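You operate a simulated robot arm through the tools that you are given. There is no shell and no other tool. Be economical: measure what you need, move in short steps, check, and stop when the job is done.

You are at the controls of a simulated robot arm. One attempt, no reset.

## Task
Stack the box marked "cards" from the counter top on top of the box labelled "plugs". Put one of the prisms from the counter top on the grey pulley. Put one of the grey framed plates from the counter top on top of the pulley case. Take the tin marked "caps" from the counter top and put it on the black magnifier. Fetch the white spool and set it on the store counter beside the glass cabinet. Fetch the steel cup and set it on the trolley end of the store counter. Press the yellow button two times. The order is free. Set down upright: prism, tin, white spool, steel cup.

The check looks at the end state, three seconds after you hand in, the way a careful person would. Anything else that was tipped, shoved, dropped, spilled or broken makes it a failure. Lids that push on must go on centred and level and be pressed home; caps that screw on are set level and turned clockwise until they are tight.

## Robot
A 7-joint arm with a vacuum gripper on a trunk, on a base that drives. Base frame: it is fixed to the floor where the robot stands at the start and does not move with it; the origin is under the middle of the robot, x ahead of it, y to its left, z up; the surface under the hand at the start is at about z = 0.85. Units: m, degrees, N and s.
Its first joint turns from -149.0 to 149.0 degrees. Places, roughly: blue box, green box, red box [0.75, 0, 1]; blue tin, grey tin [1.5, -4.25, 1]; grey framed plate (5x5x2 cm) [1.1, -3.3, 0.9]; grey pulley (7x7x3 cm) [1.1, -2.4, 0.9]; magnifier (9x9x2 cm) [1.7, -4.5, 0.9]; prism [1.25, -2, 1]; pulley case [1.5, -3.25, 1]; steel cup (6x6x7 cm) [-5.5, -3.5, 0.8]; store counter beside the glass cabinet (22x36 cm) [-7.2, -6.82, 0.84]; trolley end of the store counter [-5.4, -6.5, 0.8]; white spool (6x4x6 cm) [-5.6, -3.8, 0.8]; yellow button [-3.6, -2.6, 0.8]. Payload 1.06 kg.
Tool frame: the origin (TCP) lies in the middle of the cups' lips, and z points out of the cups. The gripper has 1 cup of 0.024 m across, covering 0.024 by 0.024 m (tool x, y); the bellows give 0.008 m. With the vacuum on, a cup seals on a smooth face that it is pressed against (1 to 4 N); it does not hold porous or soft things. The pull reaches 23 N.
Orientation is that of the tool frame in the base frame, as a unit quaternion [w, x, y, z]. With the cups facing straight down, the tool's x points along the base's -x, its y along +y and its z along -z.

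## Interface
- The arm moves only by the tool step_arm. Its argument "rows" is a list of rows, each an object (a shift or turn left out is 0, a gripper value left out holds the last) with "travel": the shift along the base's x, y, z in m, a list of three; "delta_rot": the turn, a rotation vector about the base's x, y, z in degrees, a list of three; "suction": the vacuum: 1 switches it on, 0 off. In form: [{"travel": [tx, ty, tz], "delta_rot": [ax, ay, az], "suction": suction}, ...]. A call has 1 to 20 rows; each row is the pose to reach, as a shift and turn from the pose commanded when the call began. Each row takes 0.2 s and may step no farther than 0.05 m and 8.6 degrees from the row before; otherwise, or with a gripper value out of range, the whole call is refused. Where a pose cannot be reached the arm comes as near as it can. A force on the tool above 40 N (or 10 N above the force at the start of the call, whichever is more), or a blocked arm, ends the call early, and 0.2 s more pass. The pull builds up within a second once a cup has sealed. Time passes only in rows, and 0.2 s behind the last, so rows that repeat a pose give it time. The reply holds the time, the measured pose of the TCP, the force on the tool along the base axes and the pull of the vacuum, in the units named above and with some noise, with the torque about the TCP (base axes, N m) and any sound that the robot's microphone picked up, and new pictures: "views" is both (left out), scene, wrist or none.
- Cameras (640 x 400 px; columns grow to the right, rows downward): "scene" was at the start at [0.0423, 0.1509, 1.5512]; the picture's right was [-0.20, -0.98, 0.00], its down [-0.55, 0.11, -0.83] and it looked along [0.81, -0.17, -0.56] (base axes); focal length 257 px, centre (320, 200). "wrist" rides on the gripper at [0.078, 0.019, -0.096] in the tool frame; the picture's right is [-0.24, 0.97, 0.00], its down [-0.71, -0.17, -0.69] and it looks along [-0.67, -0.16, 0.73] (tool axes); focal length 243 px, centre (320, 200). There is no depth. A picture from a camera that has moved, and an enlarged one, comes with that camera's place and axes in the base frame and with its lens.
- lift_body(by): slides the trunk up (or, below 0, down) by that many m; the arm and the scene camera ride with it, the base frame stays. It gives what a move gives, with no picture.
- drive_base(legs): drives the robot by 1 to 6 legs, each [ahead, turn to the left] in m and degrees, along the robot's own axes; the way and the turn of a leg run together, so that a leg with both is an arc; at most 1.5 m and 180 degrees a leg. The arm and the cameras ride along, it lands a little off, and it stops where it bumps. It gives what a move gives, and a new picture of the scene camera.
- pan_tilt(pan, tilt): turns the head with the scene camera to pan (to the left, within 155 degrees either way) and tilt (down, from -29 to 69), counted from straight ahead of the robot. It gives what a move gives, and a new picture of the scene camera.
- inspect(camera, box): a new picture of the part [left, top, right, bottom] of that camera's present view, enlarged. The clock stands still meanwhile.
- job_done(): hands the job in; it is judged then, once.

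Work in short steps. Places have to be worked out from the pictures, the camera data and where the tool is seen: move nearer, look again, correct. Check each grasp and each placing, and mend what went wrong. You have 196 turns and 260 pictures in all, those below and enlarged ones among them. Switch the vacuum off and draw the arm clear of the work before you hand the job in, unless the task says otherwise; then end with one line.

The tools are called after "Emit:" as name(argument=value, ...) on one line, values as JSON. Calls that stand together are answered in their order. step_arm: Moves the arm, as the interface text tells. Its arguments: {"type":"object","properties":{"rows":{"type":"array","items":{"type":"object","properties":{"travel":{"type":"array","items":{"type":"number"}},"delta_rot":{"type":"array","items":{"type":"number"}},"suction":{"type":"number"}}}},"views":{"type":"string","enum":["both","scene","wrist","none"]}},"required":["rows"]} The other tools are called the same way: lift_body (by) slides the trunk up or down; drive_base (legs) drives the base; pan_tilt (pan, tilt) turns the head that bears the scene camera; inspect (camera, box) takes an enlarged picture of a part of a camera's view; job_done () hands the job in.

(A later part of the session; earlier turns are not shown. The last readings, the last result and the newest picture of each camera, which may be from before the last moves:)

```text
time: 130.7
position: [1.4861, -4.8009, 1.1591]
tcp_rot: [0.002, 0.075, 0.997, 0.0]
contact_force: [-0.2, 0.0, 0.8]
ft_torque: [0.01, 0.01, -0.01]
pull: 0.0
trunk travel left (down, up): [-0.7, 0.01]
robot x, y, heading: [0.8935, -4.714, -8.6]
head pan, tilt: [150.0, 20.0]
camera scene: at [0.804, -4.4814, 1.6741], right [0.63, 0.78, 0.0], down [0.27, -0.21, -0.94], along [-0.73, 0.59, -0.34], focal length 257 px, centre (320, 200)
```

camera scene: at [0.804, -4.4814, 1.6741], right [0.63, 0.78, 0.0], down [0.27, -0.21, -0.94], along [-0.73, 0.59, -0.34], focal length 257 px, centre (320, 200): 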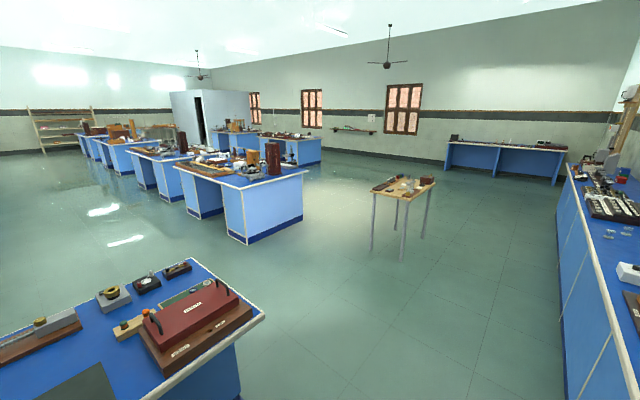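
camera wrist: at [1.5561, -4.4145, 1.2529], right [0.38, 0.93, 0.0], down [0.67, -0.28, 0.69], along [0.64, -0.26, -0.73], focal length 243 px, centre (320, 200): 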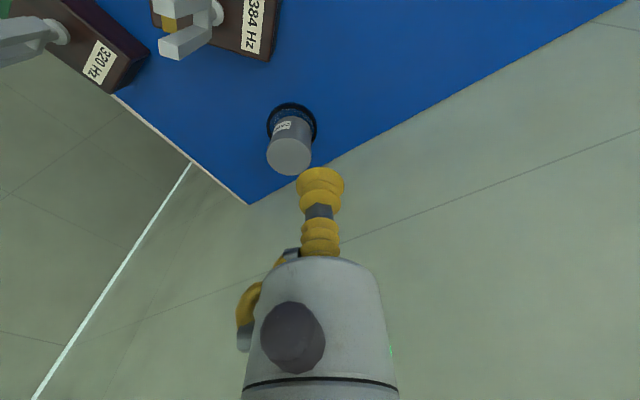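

I enlarge the island row to see layout and gaps.

Emit:
inspect(camera="scene", box=[60, 110, 330, 250])

Emit:
inspect(camera="scene", box=[170, 130, 310, 200])

```text
2.37 times, centred on (195, 180) of scene
camera zoom: at [0.804, -4.4814, 1.6741], right [0.63, 0.78, 0.0], down [0.27, -0.21, -0.94], along [-0.73, 0.59, -0.34], focal length 609 px, centre (616, 247)
```

zoom: 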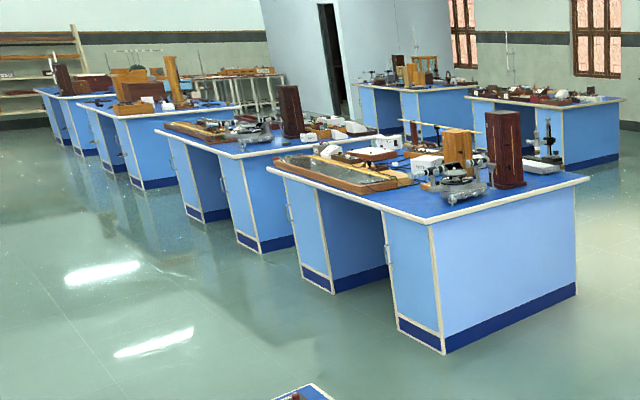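

```text
4.57 times, centred on (240, 165) of scene
camera zoom: at [0.804, -4.4814, 1.6741], right [0.63, 0.78, 0.0], down [0.27, -0.21, -0.94], along [-0.73, 0.59, -0.34], focal length 1175 px, centre (686, 360)
```

zoom: 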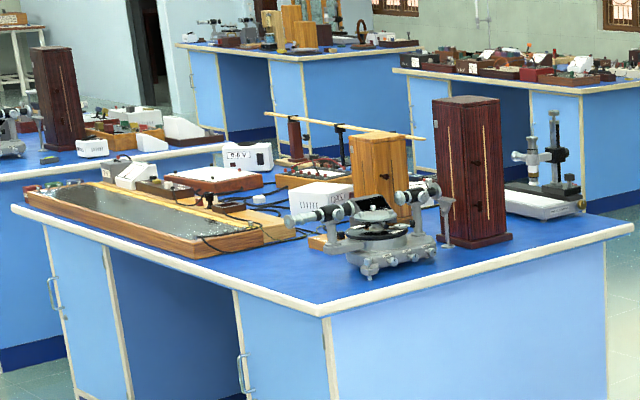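

The route: back along the counter, west between the pedestal and wooden table, then round the east end of the first island to its north side for the button. First stage.

Emit:
pan_tilt(pan=0, tilt=22)

Emit:
drive_base(legs=[[0, -70.5], [-1.0, 0], [-0.7, 0], [0, -101]])

```text
time: 133.0
position: [1.4864, -4.8011, 1.1583]
tcp_rot: [0.002, 0.075, 0.997, 0.0]
contact_force: [0.1, 0.7, 0.0]
ft_torque: [0.0, 0.01, -0.03]
pull: 0.0
trunk travel left (down, up): [-0.7, 0.01]
robot x, y, heading: [0.8981, -4.7131, -8.9]
head pan, tilt: [0.0, 22.0]
camera scene: at [0.9684, -4.5537, 1.6709], right [-0.15, -0.99, 0.0], down [-0.37, 0.06, -0.93], along [0.92, -0.14, -0.37], focal length 257 px, centre (320, 200)
```

scene: 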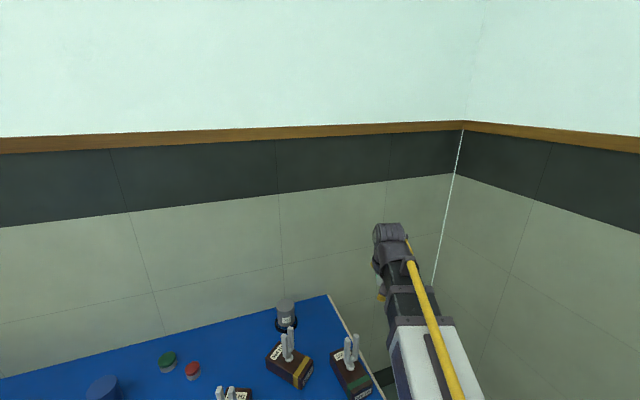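

```text
time: 147.2
position: [0.1306, -3.4479, 1.1582]
tcp_rot: [0.0, 0.942, 0.335, -0.002]
contact_force: [1.1, -0.9, -0.2]
ft_torque: [-0.04, 0.0, 0.02]
pull: 0.0
trunk travel left (down, up): [-0.7, 0.01]
robot x, y, heading: [0.5961, -3.0693, -141.1]
head pan, tilt: [0.0, 22.0]
stopped in leg 4: the robot was blocked; the commanded pose is now the measured one
camera scene: at [0.665, -3.2315, 1.6707], right [-0.63, 0.77, 0.0], down [0.29, 0.24, -0.93], along [-0.72, -0.59, -0.37], focal length 257 px, centre (320, 200)
```

scene: 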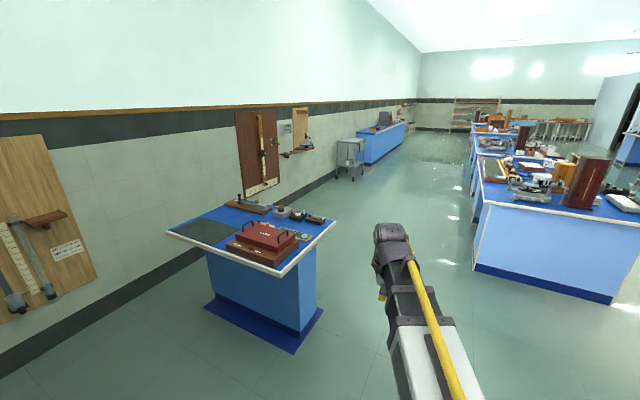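

The rear corner met the counter; I drive forward a bit, then finish the turn and go west.

Emit:
drive_base(legs=[[0.3, 0], [0, -40], [1.4, 0]])

```text
time: 157.8
position: [-1.6721, -3.2528, 1.1578]
tcp_rot: [0.001, 1.0, -0.003, -0.001]
contact_force: [-0.4, 0.0, 1.3]
ft_torque: [0.01, -0.02, 0.01]
pull: 0.0
trunk travel left (down, up): [-0.7, 0.01]
robot x, y, heading: [-1.0761, -3.2537, 179.8]
head pan, tilt: [0.0, 22.0]
camera scene: at [-1.1215, -3.425, 1.6709], right [0.0, 1.0, 0.0], down [0.37, 0.0, -0.93], along [-0.93, 0.0, -0.37], focal length 257 px, centre (320, 200)
```

scene: 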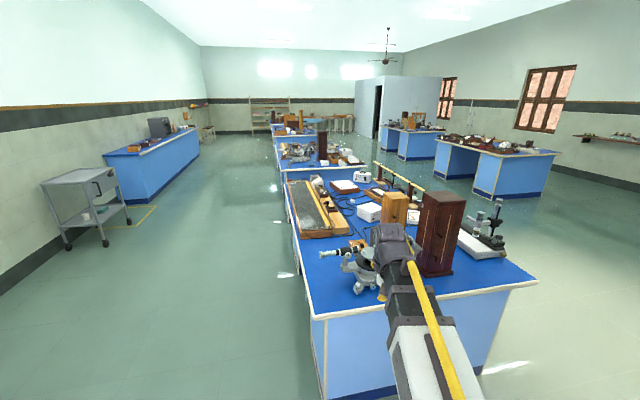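

I enlarge the button region, expected near (400,189), and the spool/cup region.

Emit:
inspect(camera="scene", box=[330, 150, 450, 225])

Emit:
inspect(camera="scene", box=[255, 115, 385, 195])

```text
5.33 times, centred on (390, 188) of scene
camera zoom: at [-1.1215, -3.425, 1.6709], right [0.0, 1.0, 0.0], down [0.37, 0.0, -0.93], along [-0.93, 0.0, -0.37], focal length 1371 px, centre (-53, 267)
```

zoom: 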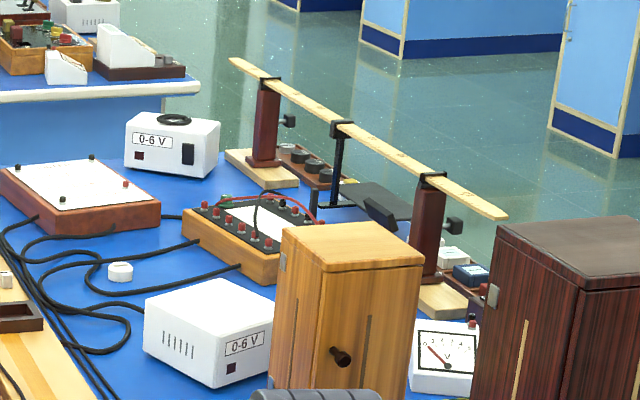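

```text
4.92 times, centred on (320, 155) of scene
camera zoom: at [-1.1215, -3.425, 1.6709], right [0.0, 1.0, 0.0], down [0.37, 0.0, -0.93], along [-0.93, 0.0, -0.37], focal length 1266 px, centre (320, 422)
```

zoom: 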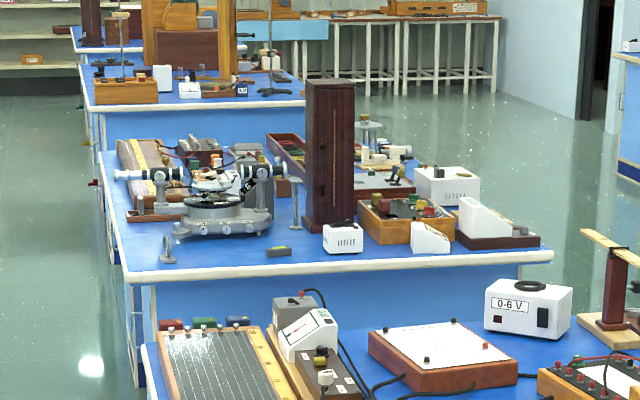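

The button isn't visible from here; I go round the NE corner of the island into the north corridor.

Emit:
drive_base(legs=[[0, -61], [1.5, 0], [0.25, 0], [0, 72]])

```text
time: 172.5
position: [-2.5277, -1.8803, 1.1586]
tcp_rot: [0.001, 0.993, 0.121, -0.002]
contact_force: [-0.2, 0.3, -0.1]
ft_torque: [-0.01, 0.02, 0.0]
pull: 0.1
trunk travel left (down, up): [-0.7, 0.01]
robot x, y, heading: [-1.946, -1.7345, -166.4]
head pan, tilt: [0.0, 22.0]
camera scene: at [-1.9509, -1.9155, 1.6708], right [-0.24, 0.97, 0.0], down [0.36, 0.09, -0.93], along [-0.9, -0.22, -0.37], focal length 257 px, centre (320, 200)
```

scene: 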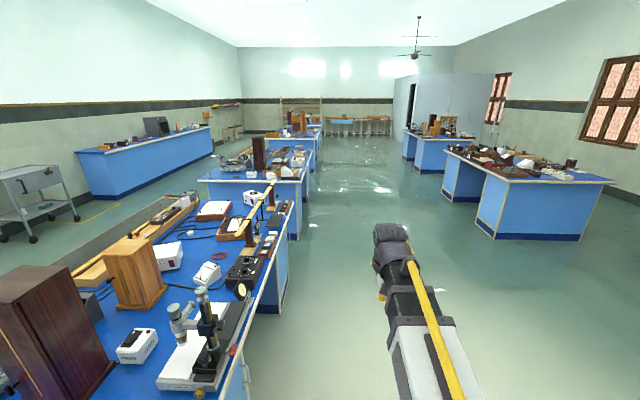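

Emit:
inspect(camera="scene", box=[215, 180, 315, 310])

```text
3.08 times, centred on (265, 245) of scene
camera zoom: at [-1.9509, -1.9155, 1.6708], right [-0.24, 0.97, 0.0], down [0.36, 0.09, -0.93], along [-0.9, -0.22, -0.37], focal length 791 px, centre (489, 62)
```

zoom: 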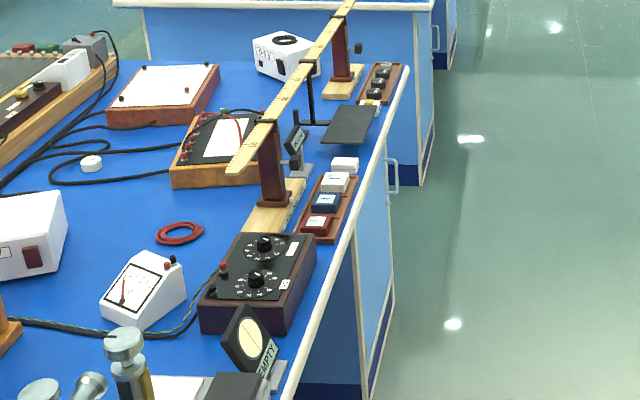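

A small white item with a yellow top sits at the expected spot; I enlarge it.

Emit:
inspect(camera="scene", box=[264, 196, 304, 226])

```text
13.33 times, centred on (284, 211) of scene
camera zoom: at [-1.9509, -1.9155, 1.6708], right [-0.24, 0.97, 0.0], down [0.36, 0.09, -0.93], along [-0.9, -0.22, -0.37], focal length 3428 px, centre (800, 53)
```

zoom: 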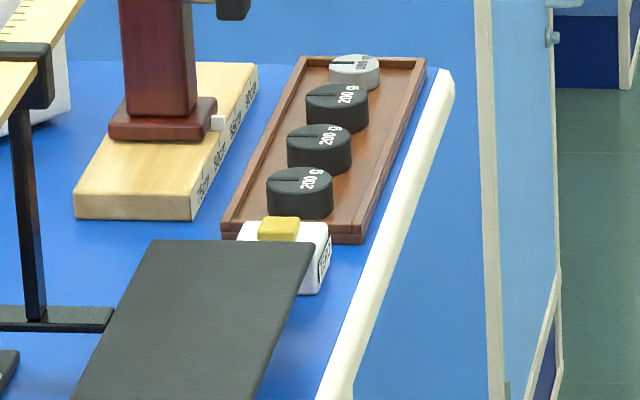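

The yellow button is at about (-3.59, -2.62), right by the north edge. I drive to about 0.68 m north of it and face it.

Emit:
drive_base(legs=[[0, -6.7], [1.4, 0], [0.38, 0], [0, 94]])

Emit:
pan_tilt(pan=-5, tilt=45)

```text
time: 186.0
position: [-3.6224, -2.5267, 1.1581]
tcp_rot: [0.001, 0.65, 0.76, -0.001]
contact_force: [-0.2, -0.7, 0.2]
ft_torque: [0.01, 0.01, 0.04]
pull: 0.1
trunk travel left (down, up): [-0.7, 0.01]
robot x, y, heading: [-3.7151, -1.9333, -81.1]
head pan, tilt: [0.0, 22.0]
camera scene: at [-3.5393, -1.9576, 1.6708], right [-0.99, -0.15, 0.0], down [-0.06, 0.37, -0.93], along [0.14, -0.92, -0.37], focal length 257 px, centre (320, 200)
```

scene: 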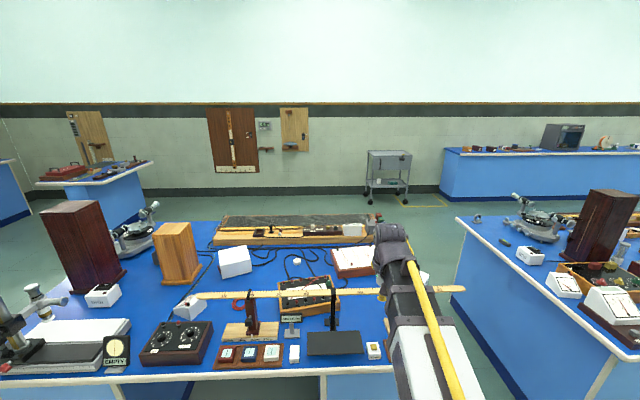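

```text
time: 186.9
position: [-3.6212, -2.5256, 1.1591]
tcp_rot: [0.002, 0.651, 0.759, -0.001]
contact_force: [0.1, 0.8, -0.2]
ft_torque: [0.01, 0.0, 0.0]
pull: 0.1
trunk travel left (down, up): [-0.7, 0.01]
robot x, y, heading: [-3.7175, -1.9343, -81.3]
head pan, tilt: [-5.0, 45.0]
camera scene: at [-3.5482, -1.9471, 1.6355], right [-1.0, -0.07, 0.0], down [-0.05, 0.7, -0.71], along [0.05, -0.71, -0.71], focal length 257 px, centre (320, 200)
```

scene: 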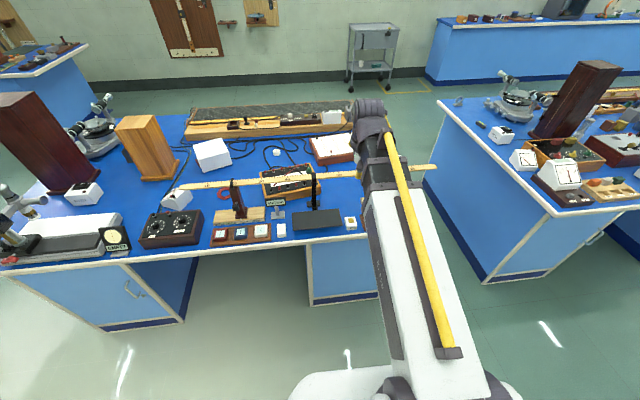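

Emit:
inspect(camera="scene", box=[260, 190, 388, 260])

Emit:
inspect(camera="wrist", box=[0, 0, 640, 400])

```text
5.00 times, centred on (324, 225) of scene
camera zoom: at [-3.5482, -1.9471, 1.6355], right [-1.0, -0.07, 0.0], down [-0.05, 0.7, -0.71], along [0.05, -0.71, -0.71], focal length 1285 px, centre (300, 75)
```

zoom: 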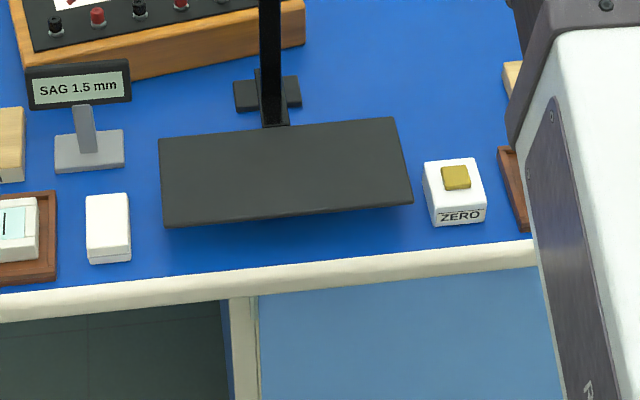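

```text
1.00 times, centred on (320, 200) of wrist (not enlarged: the box is as wide or as high as the picture)
camera zoom: at [-3.6146, -2.4456, 1.2543], right [1.0, -0.08, 0.0], down [-0.06, -0.72, 0.69], along [-0.06, -0.69, -0.73], focal length 243 px, centre (320, 200)
```

zoom: 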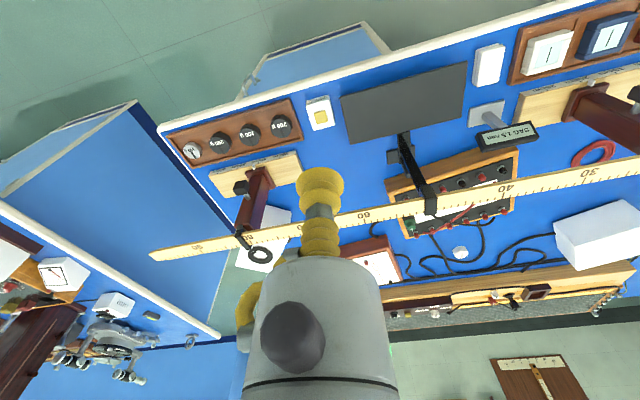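

The yellow ZERO button is at about (-3.626, -2.632, 0.845). The metre rule hangs about 8 cm beyond it at z≈1.01, so I'll lean the gripper 15° back toward the robot. Trunk down first.

Emit:
lift_body(by=-0.1)

Emit:
step_arm(rows=[{"travel": [0, 0, -0.02], "delta_rot": [-7.5, 0, 0]}, {"travel": [0, -0.01, -0.06], "delta_rot": [-15, 0, 0]}, {"travel": [0, -0.03, -0.1], "delta_rot": [-15, 0, 0]}, {"travel": [-0.003, -0.06, -0.13], "delta_rot": [-15, 0, 0]}, {"travel": [-0.003, -0.06, -0.13], "delta_rot": [-15, 0, 0]}])

```text
time: 188.2
position: [-3.6226, -2.5255, 1.0574]
tcp_rot: [0.0, 0.651, 0.759, -0.001]
contact_force: [-0.8, 0.2, 0.1]
ft_torque: [0.02, 0.0, 0.01]
pull: 0.0
trunk travel left (down, up): [-0.6, 0.11]
robot x, y, heading: [-3.7167, -1.9375, -80.9]
head pan, tilt: [-5.0, 45.0]
```

```text
time: 189.4
position: [-3.6245, -2.586, 0.9275]
tcp_rot: [0.087, 0.645, 0.752, -0.1]
contact_force: [0.4, 0.2, -0.3]
ft_torque: [0.01, 0.01, 0.02]
pull: 0.0
trunk travel left (down, up): [-0.6, 0.11]
robot x, y, heading: [-3.7156, -1.9366, -81.0]
head pan, tilt: [-5.0, 45.0]
camera scene: at [-3.5483, -1.9473, 1.5354], right [-1.0, -0.07, 0.0], down [-0.05, 0.71, -0.71], along [0.05, -0.71, -0.71], focal length 257 px, centre (320, 200)
camera wrist: at [-3.6162, -2.4833, 0.999], right [1.0, -0.08, 0.02], down [-0.06, -0.52, 0.85], along [-0.06, -0.85, -0.52], focal length 243 px, centre (320, 200)
```

scene: 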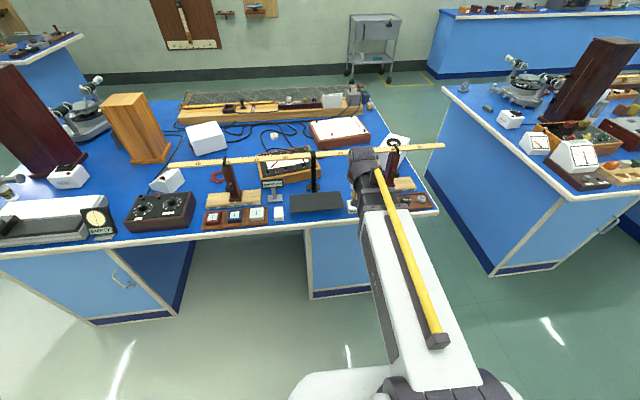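
wrist: 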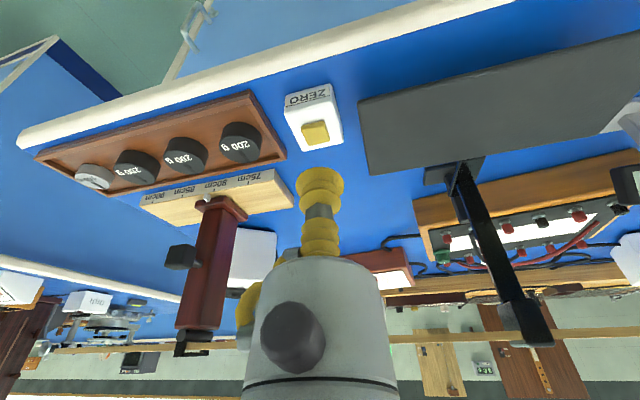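

Emit:
inspect(camera="wrist", box=[260, 70, 370, 160])

```text
4.44 times, centred on (315, 115) of wrist
camera zoom: at [-3.6162, -2.4833, 0.999], right [1.0, -0.08, 0.02], down [-0.06, -0.52, 0.85], along [-0.06, -0.85, -0.52], focal length 1078 px, centre (342, 578)
```

zoom: 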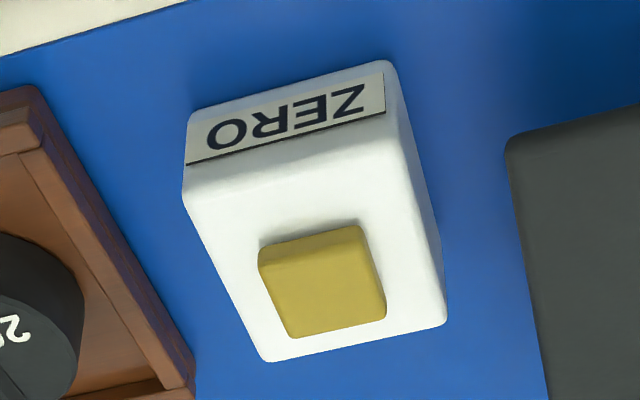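

Button centre about (-3.629, -2.630). I approach above it, then press slowly, watching force and sound.

Emit:
step_arm(rows=[{"travel": [-0.0045, -0.03, -0.03]}, {"travel": [-0.0045, -0.044, -0.06]}, {"travel": [-0.0045, -0.044, -0.066]}, {"travel": [-0.0045, -0.044, -0.066]}], views="wrist")

```text
time: 190.4
position: [-3.6293, -2.6291, 0.8604]
tcp_rot: [0.086, 0.645, 0.752, -0.101]
contact_force: [0.3, -0.2, -0.4]
ft_torque: [-0.03, 0.0, 0.02]
pull: 0.1
trunk travel left (down, up): [-0.6, 0.11]
robot x, y, heading: [-3.7181, -1.937, -80.9]
head pan, tilt: [-5.0, 45.0]
camera wrist: at [-3.6216, -2.527, 0.9324], right [1.0, -0.08, 0.02], down [-0.06, -0.52, 0.85], along [-0.06, -0.85, -0.52], focal length 243 px, centre (320, 200)
```

wrist: 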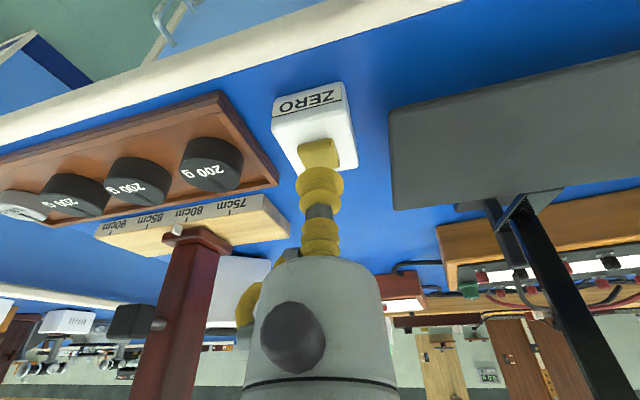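

Emit:
step_arm(rows=[{"travel": [0, 0, -0.006]}, {"travel": [0, 0, -0.011]}, {"travel": [0, 0, -0.014]}, {"travel": [0, 0, -0.017]}, {"travel": [0, 0, -0.017]}], views="none")

```text
time: 191.6
position: [-3.6286, -2.6309, 0.8445]
tcp_rot: [0.087, 0.645, 0.753, -0.1]
contact_force: [-0.3, -0.1, -0.1]
ft_torque: [-0.04, -0.01, 0.02]
pull: 0.0
trunk travel left (down, up): [-0.6, 0.11]
robot x, y, heading: [-3.7179, -1.9345, -81.2]
head pan, tilt: [-5.0, 45.0]
```

No contact yet at 0.8445. I go lower gradually.

Emit:
step_arm(rows=[{"travel": [0, 0, -0.003]}, {"travel": [0, 0, -0.006]}, {"travel": [0, 0, -0.006]}], views="wrist")

```text
time: 192.4
position: [-3.6293, -2.6297, 0.839]
tcp_rot: [0.086, 0.646, 0.752, -0.101]
contact_force: [-0.2, 0.4, -0.3]
ft_torque: [-0.03, -0.02, 0.03]
pull: 0.1
trunk travel left (down, up): [-0.6, 0.11]
robot x, y, heading: [-3.7159, -1.939, -81.1]
head pan, tilt: [-5.0, 45.0]
camera wrist: at [-3.6219, -2.5275, 0.9114], right [1.0, -0.08, 0.02], down [-0.06, -0.52, 0.85], along [-0.06, -0.85, -0.52], focal length 243 px, centre (320, 200)
```

wrist: 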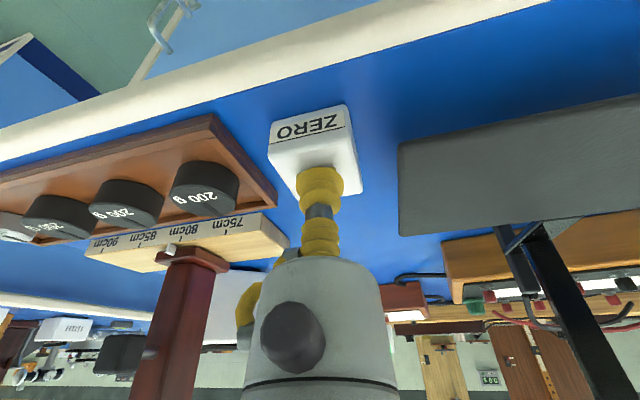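

Emit:
step_arm(rows=[{"travel": [0, 0, -0.002]}, {"travel": [0, 0, -0.004]}, {"travel": [0, 0, -0.004]}], views="none")

```text
time: 193.2
position: [-3.6302, -2.6302, 0.8352]
tcp_rot: [0.085, 0.645, 0.752, -0.1]
contact_force: [0.5, 0.1, -0.3]
ft_torque: [0.0, -0.01, 0.0]
pull: 0.0
trunk travel left (down, up): [-0.6, 0.11]
robot x, y, heading: [-3.7129, -1.9345, -81.1]
head pan, tilt: [-5.0, 45.0]
```

Emit:
step_arm(rows=[{"travel": [0, 0, -0.002]}, {"travel": [0, 0, -0.004]}, {"travel": [0, 0, -0.004]}], views="none")

Emit:
inspect(camera="wrist", box=[240, 80, 400, 220])

```text
time: 194.0
position: [-3.6298, -2.6296, 0.8316]
tcp_rot: [0.086, 0.645, 0.753, -0.1]
contact_force: [-0.1, 0.2, 0.2]
ft_torque: [-0.02, 0.02, 0.01]
pull: 0.1
trunk travel left (down, up): [-0.6, 0.11]
robot x, y, heading: [-3.7179, -1.9379, -81.2]
head pan, tilt: [-5.0, 45.0]
```

```text
2.86 times, centred on (320, 150) of wrist
camera zoom: at [-3.6221, -2.5274, 0.9036], right [1.0, -0.08, 0.02], down [-0.06, -0.52, 0.85], along [-0.06, -0.85, -0.52], focal length 693 px, centre (320, 343)
```

zoom: 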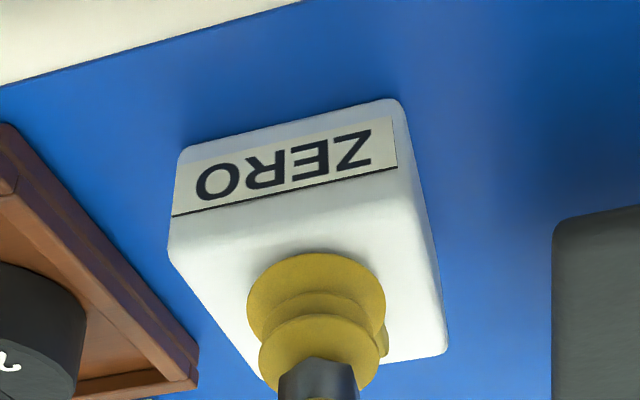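

The button's true top is lower (~0.825) so its centre is a bit farther back (y≈-2.645). I raise, shift and descend again.

Emit:
step_arm(rows=[{"travel": [0, 0, 0.015]}, {"travel": [0.003, -0.014, 0.015]}, {"travel": [0.003, -0.014, 0.005]}, {"travel": [0.003, -0.014, 0]}, {"travel": [0.003, -0.014, 0]}], views="none")

Emit:
inspect(camera="wrist", box=[240, 80, 400, 220])

```text
time: 195.2
position: [-3.6263, -2.6435, 0.8335]
tcp_rot: [0.086, 0.645, 0.753, -0.1]
contact_force: [0.4, -0.7, 1.1]
ft_torque: [0.03, 0.02, 0.02]
pull: 0.1
trunk travel left (down, up): [-0.6, 0.11]
robot x, y, heading: [-3.7183, -1.936, -80.8]
head pan, tilt: [-5.0, 45.0]
heard: click
```

```text
2.86 times, centred on (320, 150) of wrist
camera zoom: at [-3.6191, -2.5416, 0.9037], right [1.0, -0.08, 0.02], down [-0.06, -0.52, 0.85], along [-0.06, -0.85, -0.52], focal length 693 px, centre (320, 343)
```

zoom: 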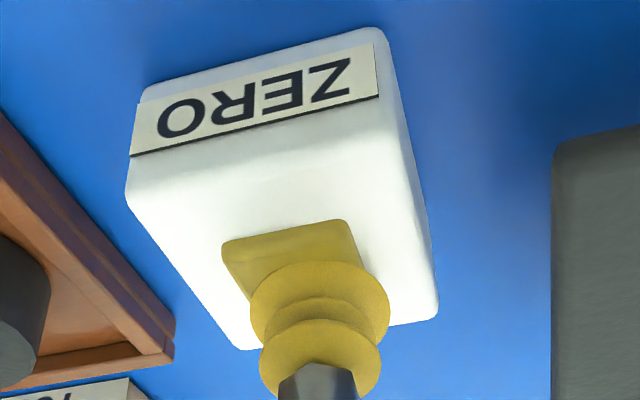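

A click: first press counted. I raise clear and check whether lifting makes any sound.

Emit:
step_arm(rows=[{"travel": [0, 0, 0.01]}, {"travel": [0, 0, 0.015]}, {"travel": [0, 0, 0.015]}, {"travel": [0, 0, 0.015]}], views="none")

Emit:
inspect(camera="wrist", box=[240, 80, 400, 220])

```text
time: 196.2
position: [-3.6261, -2.6435, 0.8468]
tcp_rot: [0.086, 0.645, 0.753, -0.1]
contact_force: [0.0, 0.0, -1.1]
ft_torque: [0.01, -0.02, 0.0]
pull: 0.1
trunk travel left (down, up): [-0.6, 0.11]
robot x, y, heading: [-3.7149, -1.9336, -80.9]
head pan, tilt: [-5.0, 45.0]
```

```text
2.86 times, centred on (320, 150) of wrist
camera zoom: at [-3.6193, -2.5416, 0.9188], right [1.0, -0.08, 0.02], down [-0.06, -0.52, 0.85], along [-0.06, -0.85, -0.52], focal length 693 px, centre (320, 343)
```

zoom: 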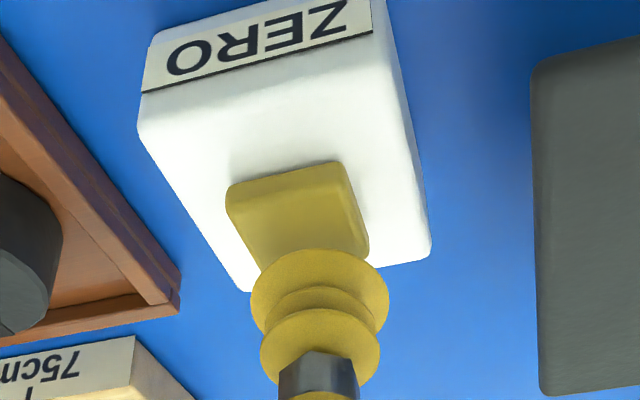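

Button is up again. Second press, identical depth.

Emit:
step_arm(rows=[{"travel": [0, 0, -0.01]}, {"travel": [0, 0, -0.015]}, {"travel": [0, 0, -0.015]}], views="none")

```text
time: 197.0
position: [-3.6277, -2.6437, 0.8304]
tcp_rot: [0.086, 0.645, 0.752, -0.101]
contact_force: [0.1, -1.2, 2.6]
ft_torque: [0.03, -0.03, 0.02]
pull: 0.1
trunk travel left (down, up): [-0.6, 0.11]
robot x, y, heading: [-3.7164, -1.933, -81.1]
head pan, tilt: [-5.0, 45.0]
heard: click
```

Second click heard. I withdraw up and back and right the tool.

Emit:
step_arm(rows=[{"travel": [0, 0, 0.02]}, {"travel": [0, 0.01, 0.06]}, {"travel": [0, 0.04, 0.1]}, {"travel": [0, 0.07, 0.13]}, {"travel": [0, 0.09, 0.17], "delta_rot": [7.5, 0, 0]}, {"travel": [0, 0.1, 0.21], "delta_rot": [15, 0, 0]}, {"travel": [0, 0.1, 0.225], "delta_rot": [15, 0, 0]}, {"travel": [0, 0.1, 0.225], "delta_rot": [15, 0, 0]}], views="scene")

Emit:
lift_body(by=0.1)

```text
time: 198.8
position: [-3.6262, -2.5438, 1.0572]
tcp_rot: [0.001, 0.651, 0.759, -0.001]
contact_force: [-0.5, -0.9, -0.2]
ft_torque: [-0.04, -0.01, 0.0]
pull: 0.0
trunk travel left (down, up): [-0.6, 0.11]
robot x, y, heading: [-3.716, -1.9361, -81.1]
head pan, tilt: [-5.0, 45.0]
camera scene: at [-3.5483, -1.947, 1.5354], right [-1.0, -0.07, 0.0], down [-0.05, 0.71, -0.71], along [0.05, -0.71, -0.71], focal length 257 px, centre (320, 200)
```

scene: 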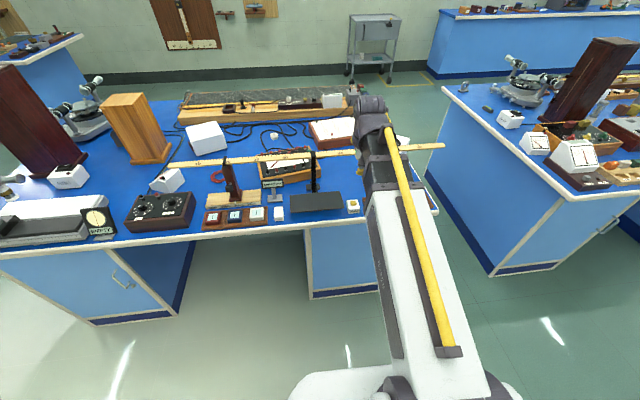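

```text
time: 200.1
position: [-3.6261, -2.544, 1.1568]
tcp_rot: [0.002, 0.651, 0.759, -0.001]
contact_force: [0.0, 0.7, 0.3]
ft_torque: [0.03, 0.02, -0.02]
pull: 0.0
trunk travel left (down, up): [-0.7, 0.01]
robot x, y, heading: [-3.7155, -1.9351, -81.3]
head pan, tilt: [-5.0, 45.0]
```

Now to the south side of the island row; the gap between islands is only 0.46 m, so I retrace round the east end.

Emit:
drive_base(legs=[[0, 88], [1.4, 0], [0.38, 0], [0, -67], [1.4, 0], [0.35, 0]])

Emit:
pan_tilt(pan=-40, tilt=22)

```text
time: 224.2
position: [-0.8485, -3.8754, 1.1557]
tcp_rot: [0.002, 0.524, 0.852, 0.0]
contact_force: [-0.3, 0.8, 0.5]
ft_torque: [0.0, -0.02, -0.05]
pull: 0.1
trunk travel left (down, up): [-0.7, 0.01]
robot x, y, heading: [-1.1207, -3.3255, -63.0]
head pan, tilt: [-5.0, 45.0]
camera scene: at [-0.9585, -3.2839, 1.6354], right [-0.93, -0.37, 0.0], down [-0.26, 0.66, -0.71], along [0.26, -0.66, -0.71], focal length 257 px, centre (320, 200)
```

scene: 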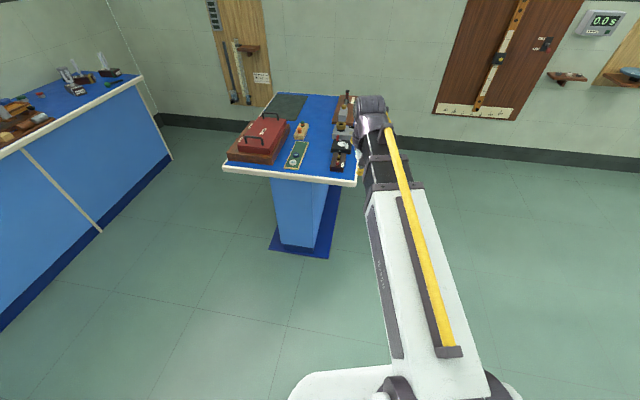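

```text
time: 225.2
position: [-0.8493, -3.8749, 1.1556]
tcp_rot: [0.002, 0.524, 0.851, 0.0]
contact_force: [-0.6, 0.6, -0.5]
ft_torque: [-0.02, 0.0, 0.01]
pull: 0.1
trunk travel left (down, up): [-0.7, 0.01]
robot x, y, heading: [-1.1194, -3.3227, -63.1]
head pan, tilt: [-40.0, 22.0]
camera scene: at [-1.0099, -3.2985, 1.6708], right [-0.97, 0.23, 0.0], down [0.09, 0.37, -0.93], along [-0.21, -0.9, -0.38], focal length 257 px, centre (320, 200)
```

scene: 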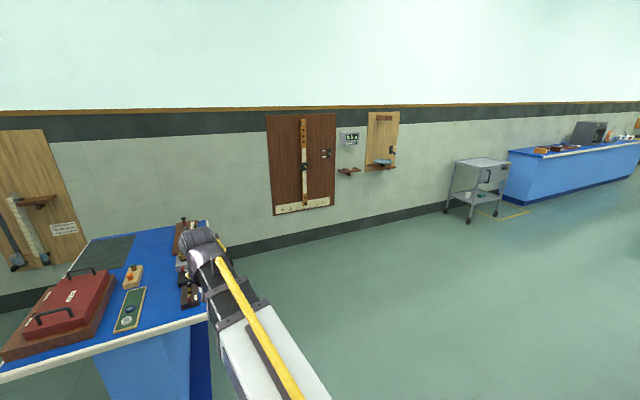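

I head through the gap south-west and then west along the south aisle.

Emit:
drive_base(legs=[[0, -55], [1.1, 0], [0, -51], [1.4, 0], [1.4, 0], [1.0, 0]])

Emit:
pan_tilt(pan=-75, tilt=28)

```text
time: 253.5
position: [-5.972, -5.0891, 1.1565]
tcp_rot: [0.0, 0.995, 0.098, -0.002]
contact_force: [0.0, 1.3, -0.6]
ft_torque: [0.01, 0.01, -0.02]
pull: 0.0
trunk travel left (down, up): [-0.7, 0.01]
robot x, y, heading: [-5.3704, -4.9796, -168.7]
head pan, tilt: [-40.0, 22.0]
camera scene: at [-5.3718, -5.0923, 1.6709], right [0.48, 0.88, 0.0], down [0.33, -0.18, -0.93], along [-0.81, 0.45, -0.37], focal length 257 px, centre (320, 200)
```

scene: 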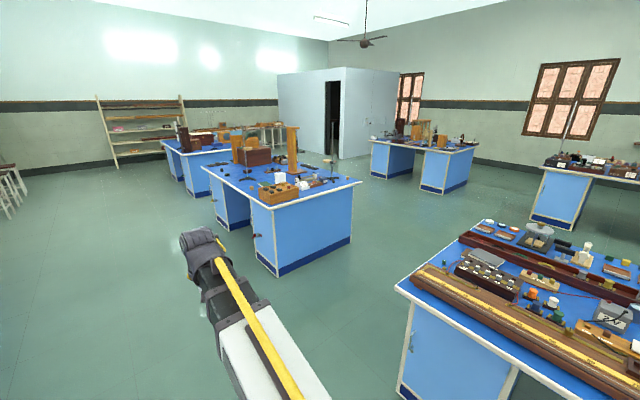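

```text
time: 254.5
position: [-5.9727, -5.0909, 1.1568]
tcp_rot: [0.0, 0.995, 0.097, -0.002]
contact_force: [0.6, -0.4, 0.5]
ft_torque: [0.01, 0.02, -0.02]
pull: 0.0
trunk travel left (down, up): [-0.7, 0.01]
robot x, y, heading: [-5.3658, -4.9766, -168.9]
head pan, tilt: [-75.0, 28.0]
camera scene: at [-5.3307, -5.0552, 1.6612], right [0.9, 0.44, 0.0], down [0.21, -0.42, -0.88], along [-0.39, 0.79, -0.47], focal length 257 px, centre (320, 200)
```

scene: 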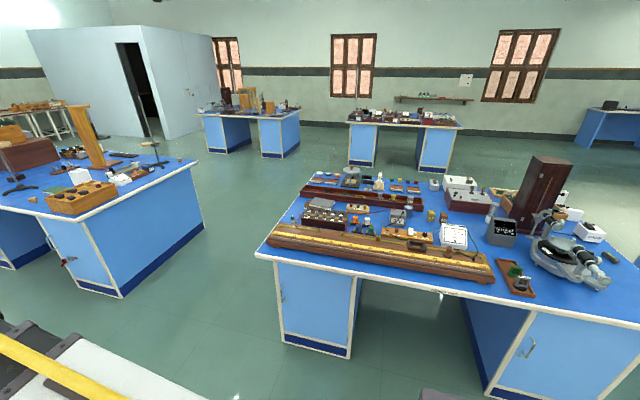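

I enlarge the region of the spool and cup.

Emit:
inspect(camera="scene", box=[290, 165, 450, 265])

```text
4.00 times, centred on (370, 215) of scene
camera zoom: at [-5.3307, -5.0552, 1.6612], right [0.9, 0.44, 0.0], down [0.21, -0.42, -0.88], along [-0.39, 0.79, -0.47], focal length 1028 px, centre (120, 140)
```

zoom: 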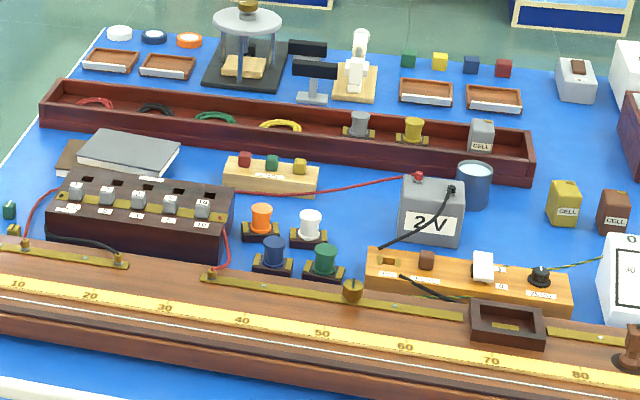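

White spool at ≈(-5.64, -3.80) and the steel cup at ≈(-5.44, -3.575). I turn to face the table and approach its south edge.

Emit:
drive_base(legs=[[0, -90], [0.44, 0]])

Emit:
pan_tilt(pan=0, tilt=45)

```text
time: 261.0
position: [-5.5656, -3.9345, 1.1557]
tcp_rot: [-0.001, 0.772, -0.636, 0.0]
contact_force: [0.1, 0.0, 0.4]
ft_torque: [0.03, 0.0, -0.01]
pull: 0.1
trunk travel left (down, up): [-0.7, 0.01]
robot x, y, heading: [-5.4562, -4.5405, 101.1]
head pan, tilt: [-75.0, 28.0]
camera scene: at [-5.5294, -4.5772, 1.6612], right [0.44, -0.9, 0.0], down [-0.42, -0.21, -0.88], along [0.79, 0.39, -0.47], focal length 257 px, centre (320, 200)
```

scene: 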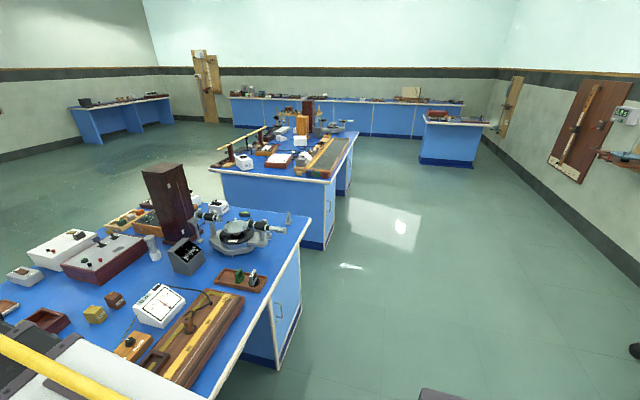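

```text
time: 262.5
position: [-5.5644, -3.934, 1.157]
tcp_rot: [-0.002, 0.771, -0.636, -0.002]
contact_force: [-0.1, 0.2, -0.7]
ft_torque: [0.0, 0.01, 0.03]
pull: 0.0
trunk travel left (down, up): [-0.7, 0.01]
robot x, y, heading: [-5.4526, -4.5382, 101.0]
head pan, tilt: [0.0, 45.0]
camera scene: at [-5.6268, -4.5377, 1.6354], right [0.98, 0.19, 0.0], down [0.14, -0.69, -0.71], along [-0.14, 0.69, -0.71], focal length 257 px, centre (320, 200)
```

scene: 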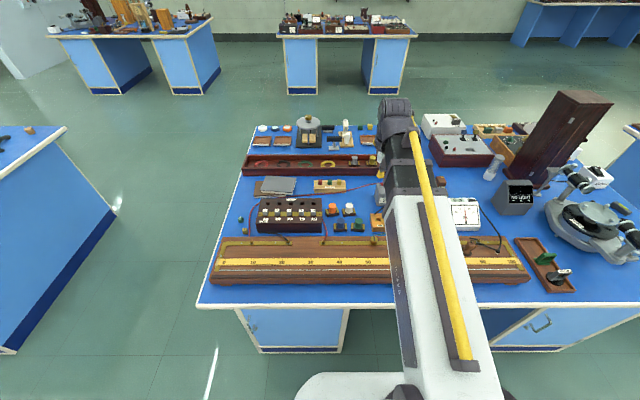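

Emit:
inspect(camera="scene", box=[310, 150, 400, 240])

Emit:
inspect(camera="wrist", box=[0, 0, 640, 400])

```text
4.44 times, centred on (355, 195) of scene
camera zoom: at [-5.6268, -4.5377, 1.6354], right [0.98, 0.19, 0.0], down [0.14, -0.69, -0.71], along [-0.14, 0.69, -0.71], focal length 1142 px, centre (164, 222)
```

zoom: 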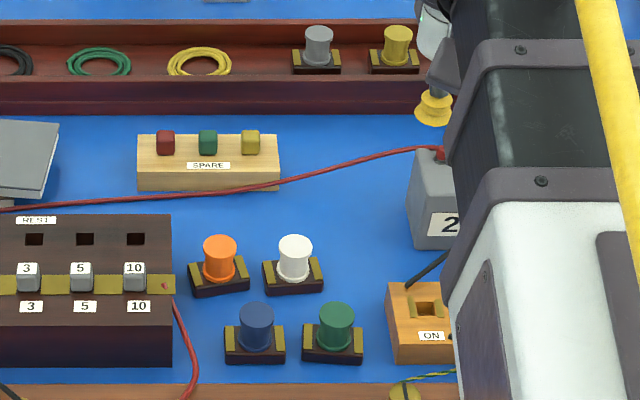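

```text
1.00 times, centred on (320, 200) of wrist (not enlarged: the box is as wide or as high as the picture)
camera zoom: at [-5.5679, -4.0155, 1.2525], right [-1.0, 0.05, 0.0], down [0.03, 0.73, 0.69], along [0.03, 0.69, -0.73], focal length 243 px, centre (320, 200)
```

zoom: 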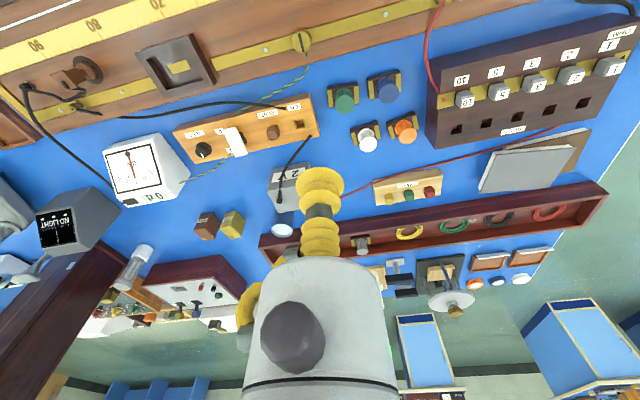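

Spool top at about (-5.648, -3.782, 0.855). I lower the trunk and bring the hand closer for a look.

Emit:
lift_body(by=-0.1)

Emit:
step_arm(rows=[{"travel": [-0.03, 0.02, 0]}, {"travel": [-0.06, 0.04, -0.02]}, {"travel": [-0.08, 0.06, -0.05]}, {"travel": [-0.08, 0.07, -0.06]}, {"travel": [-0.08, 0.07, -0.06]}], views="wrist")

Emit:
inspect(camera="wrist", box=[250, 30, 410, 150])

```text
time: 263.8
position: [-5.5649, -3.9346, 1.0567]
tcp_rot: [-0.001, 0.772, -0.636, -0.002]
contact_force: [-1.0, 0.2, 0.0]
ft_torque: [-0.02, -0.03, 0.01]
pull: 0.0
trunk travel left (down, up): [-0.6, 0.11]
robot x, y, heading: [-5.4568, -4.5375, 100.9]
head pan, tilt: [0.0, 45.0]
```

```text
time: 265.0
position: [-5.6446, -3.8633, 0.9974]
tcp_rot: [-0.001, 0.771, -0.636, -0.001]
contact_force: [0.7, -0.3, 0.6]
ft_torque: [0.02, -0.02, 0.01]
pull: 0.2
trunk travel left (down, up): [-0.6, 0.11]
robot x, y, heading: [-5.4536, -4.5426, 101.0]
head pan, tilt: [0.0, 45.0]
camera wrist: at [-5.6469, -3.9442, 1.0932], right [-1.0, 0.05, 0.0], down [0.03, 0.73, 0.69], along [0.03, 0.69, -0.73], focal length 243 px, centre (320, 200)
```

wrist: 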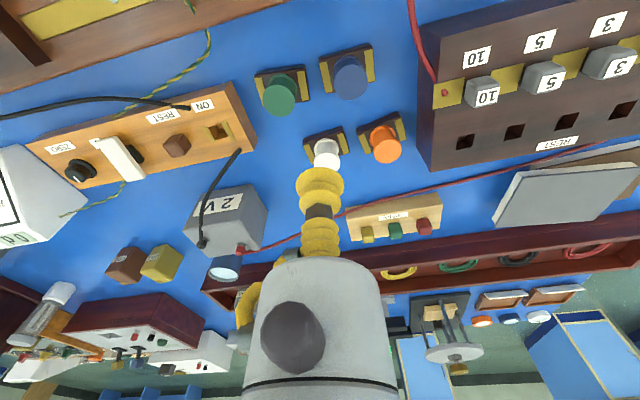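

```text
3.33 times, centred on (330, 90) of wrist
camera zoom: at [-5.6469, -3.9442, 1.0932], right [-1.0, 0.05, 0.0], down [0.03, 0.73, 0.69], along [0.03, 0.69, -0.73], focal length 809 px, centre (287, 567)
```

zoom: 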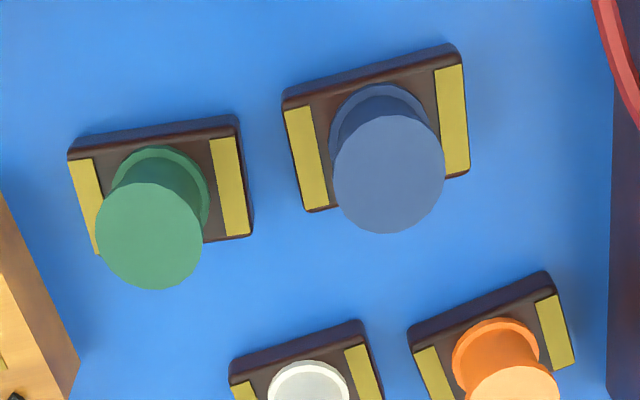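

Emit:
inspect(camera="wrist", box=[285, 115, 365, 175])

```text
6.67 times, centred on (325, 145) of wrist
camera zoom: at [-5.6469, -3.9442, 1.0932], right [-1.0, 0.05, 0.0], down [0.03, 0.73, 0.69], along [0.03, 0.69, -0.73], focal length 1618 px, centre (287, 567)
```

zoom: 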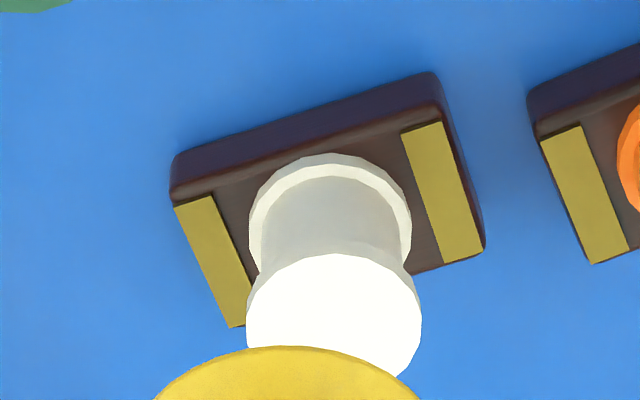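

Top flat, ∅≈3.1 cm, centre at ≈(-5.648, -3.779). I go over it to z≈0.88.

Emit:
step_arm(rows=[{"travel": [-0.003, 0.045, 0]}, {"travel": [-0.003, 0.084, 0]}, {"travel": [-0.003, 0.084, -0.045]}, {"travel": [-0.003, 0.084, -0.09]}, {"travel": [-0.003, 0.084, -0.115]}, {"travel": [-0.003, 0.084, -0.115]}], views="none")

Emit:
inspect(camera="wrist", box=[240, 80, 400, 200])

```text
time: 266.4
position: [-5.6483, -3.7799, 0.8824]
tcp_rot: [-0.001, 0.772, -0.636, -0.002]
contact_force: [-0.2, -0.1, -0.1]
ft_torque: [-0.01, -0.01, 0.0]
pull: 0.1
trunk travel left (down, up): [-0.6, 0.11]
robot x, y, heading: [-5.4543, -4.5383, 100.9]
head pan, tilt: [0.0, 45.0]
```

```text
3.33 times, centred on (320, 140) of wrist
camera zoom: at [-5.6514, -3.8611, 0.9783], right [-1.0, 0.05, 0.0], down [0.03, 0.72, 0.69], along [0.03, 0.69, -0.73], focal length 809 px, centre (320, 400)
```

zoom: 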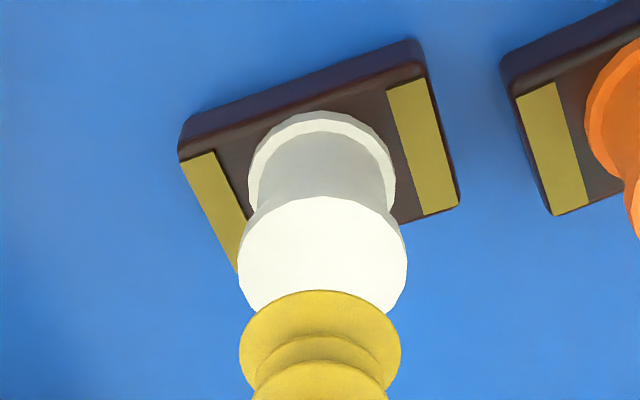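

Well aligned. I descend with vacuum.

Emit:
step_arm(rows=[{"travel": [0, 0.002, -0.01], "suction": 1}, {"travel": [0, 0.002, -0.018]}, {"travel": [0, 0.002, -0.023]}, {"travel": [0, 0.002, -0.027]}, {"travel": [0, 0.002, -0.03]}, {"travel": [0, 0.002, -0.03]}, {"travel": [0, 0.002, -0.03]}], views="none")

```text
time: 268.0
position: [-5.6482, -3.7786, 0.8521]
tcp_rot: [-0.001, 0.772, -0.636, -0.001]
contact_force: [0.6, -0.2, 1.0]
ft_torque: [0.01, 0.01, -0.01]
pull: 22.3
trunk travel left (down, up): [-0.6, 0.11]
robot x, y, heading: [-5.4565, -4.5402, 100.9]
head pan, tilt: [0.0, 45.0]
```

Sealed. I lift it straight up and draw back.

Emit:
step_arm(rows=[{"travel": [0, 0, 0.01]}, {"travel": [0, 0, 0.05]}, {"travel": [0, 0, 0.1]}, {"travel": [0, 0, 0.15]}, {"travel": [0, 0, 0.2]}, {"travel": [0.03, -0.03, 0.21]}, {"travel": [0.05, -0.07, 0.21]}, {"travel": [0.07, -0.11, 0.21]}, {"travel": [0.08, -0.15, 0.21]}, {"travel": [0.08, -0.15, 0.21]}])

Emit:
lift_body(by=0.1)

```text
time: 270.2
position: [-5.5684, -3.9269, 1.0635]
tcp_rot: [0.0, 0.772, -0.636, -0.001]
contact_force: [0.3, 0.4, -0.9]
ft_torque: [-0.02, 0.0, -0.06]
pull: 22.5
trunk travel left (down, up): [-0.6, 0.11]
robot x, y, heading: [-5.4548, -4.5393, 101.0]
head pan, tilt: [0.0, 45.0]
camera scene: at [-5.6268, -4.538, 1.5354], right [0.98, 0.19, 0.0], down [0.14, -0.69, -0.71], along [-0.14, 0.69, -0.71], focal length 257 px, centre (320, 200)
camera wrist: at [-5.5705, -4.0079, 1.1597], right [-1.0, 0.04, 0.0], down [0.03, 0.73, 0.69], along [0.03, 0.69, -0.73], focal length 243 px, centre (320, 200)
```

scene: 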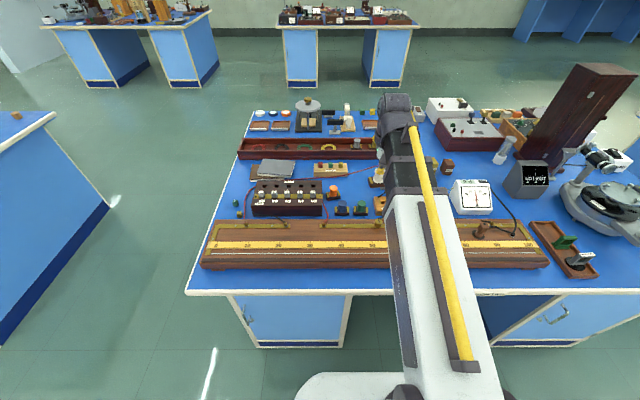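
wrist: 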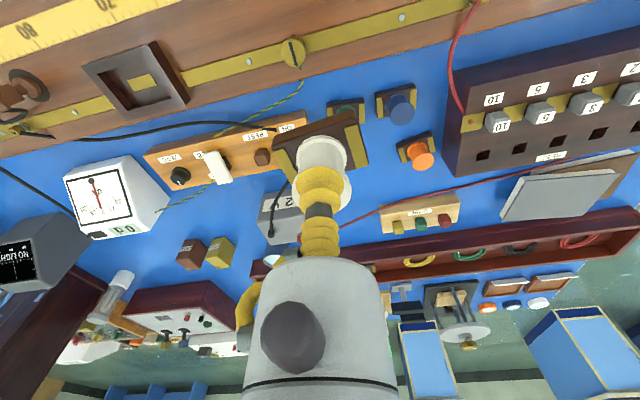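

```text
time: 271.5
position: [-5.5683, -3.9274, 1.1634]
tcp_rot: [-0.001, 0.771, -0.636, -0.001]
contact_force: [-0.1, -0.4, -1.1]
ft_torque: [0.07, 0.02, -0.02]
pull: 23.2
trunk travel left (down, up): [-0.7, 0.01]
robot x, y, heading: [-5.4525, -4.5412, 101.1]
head pan, tilt: [0.0, 45.0]
```

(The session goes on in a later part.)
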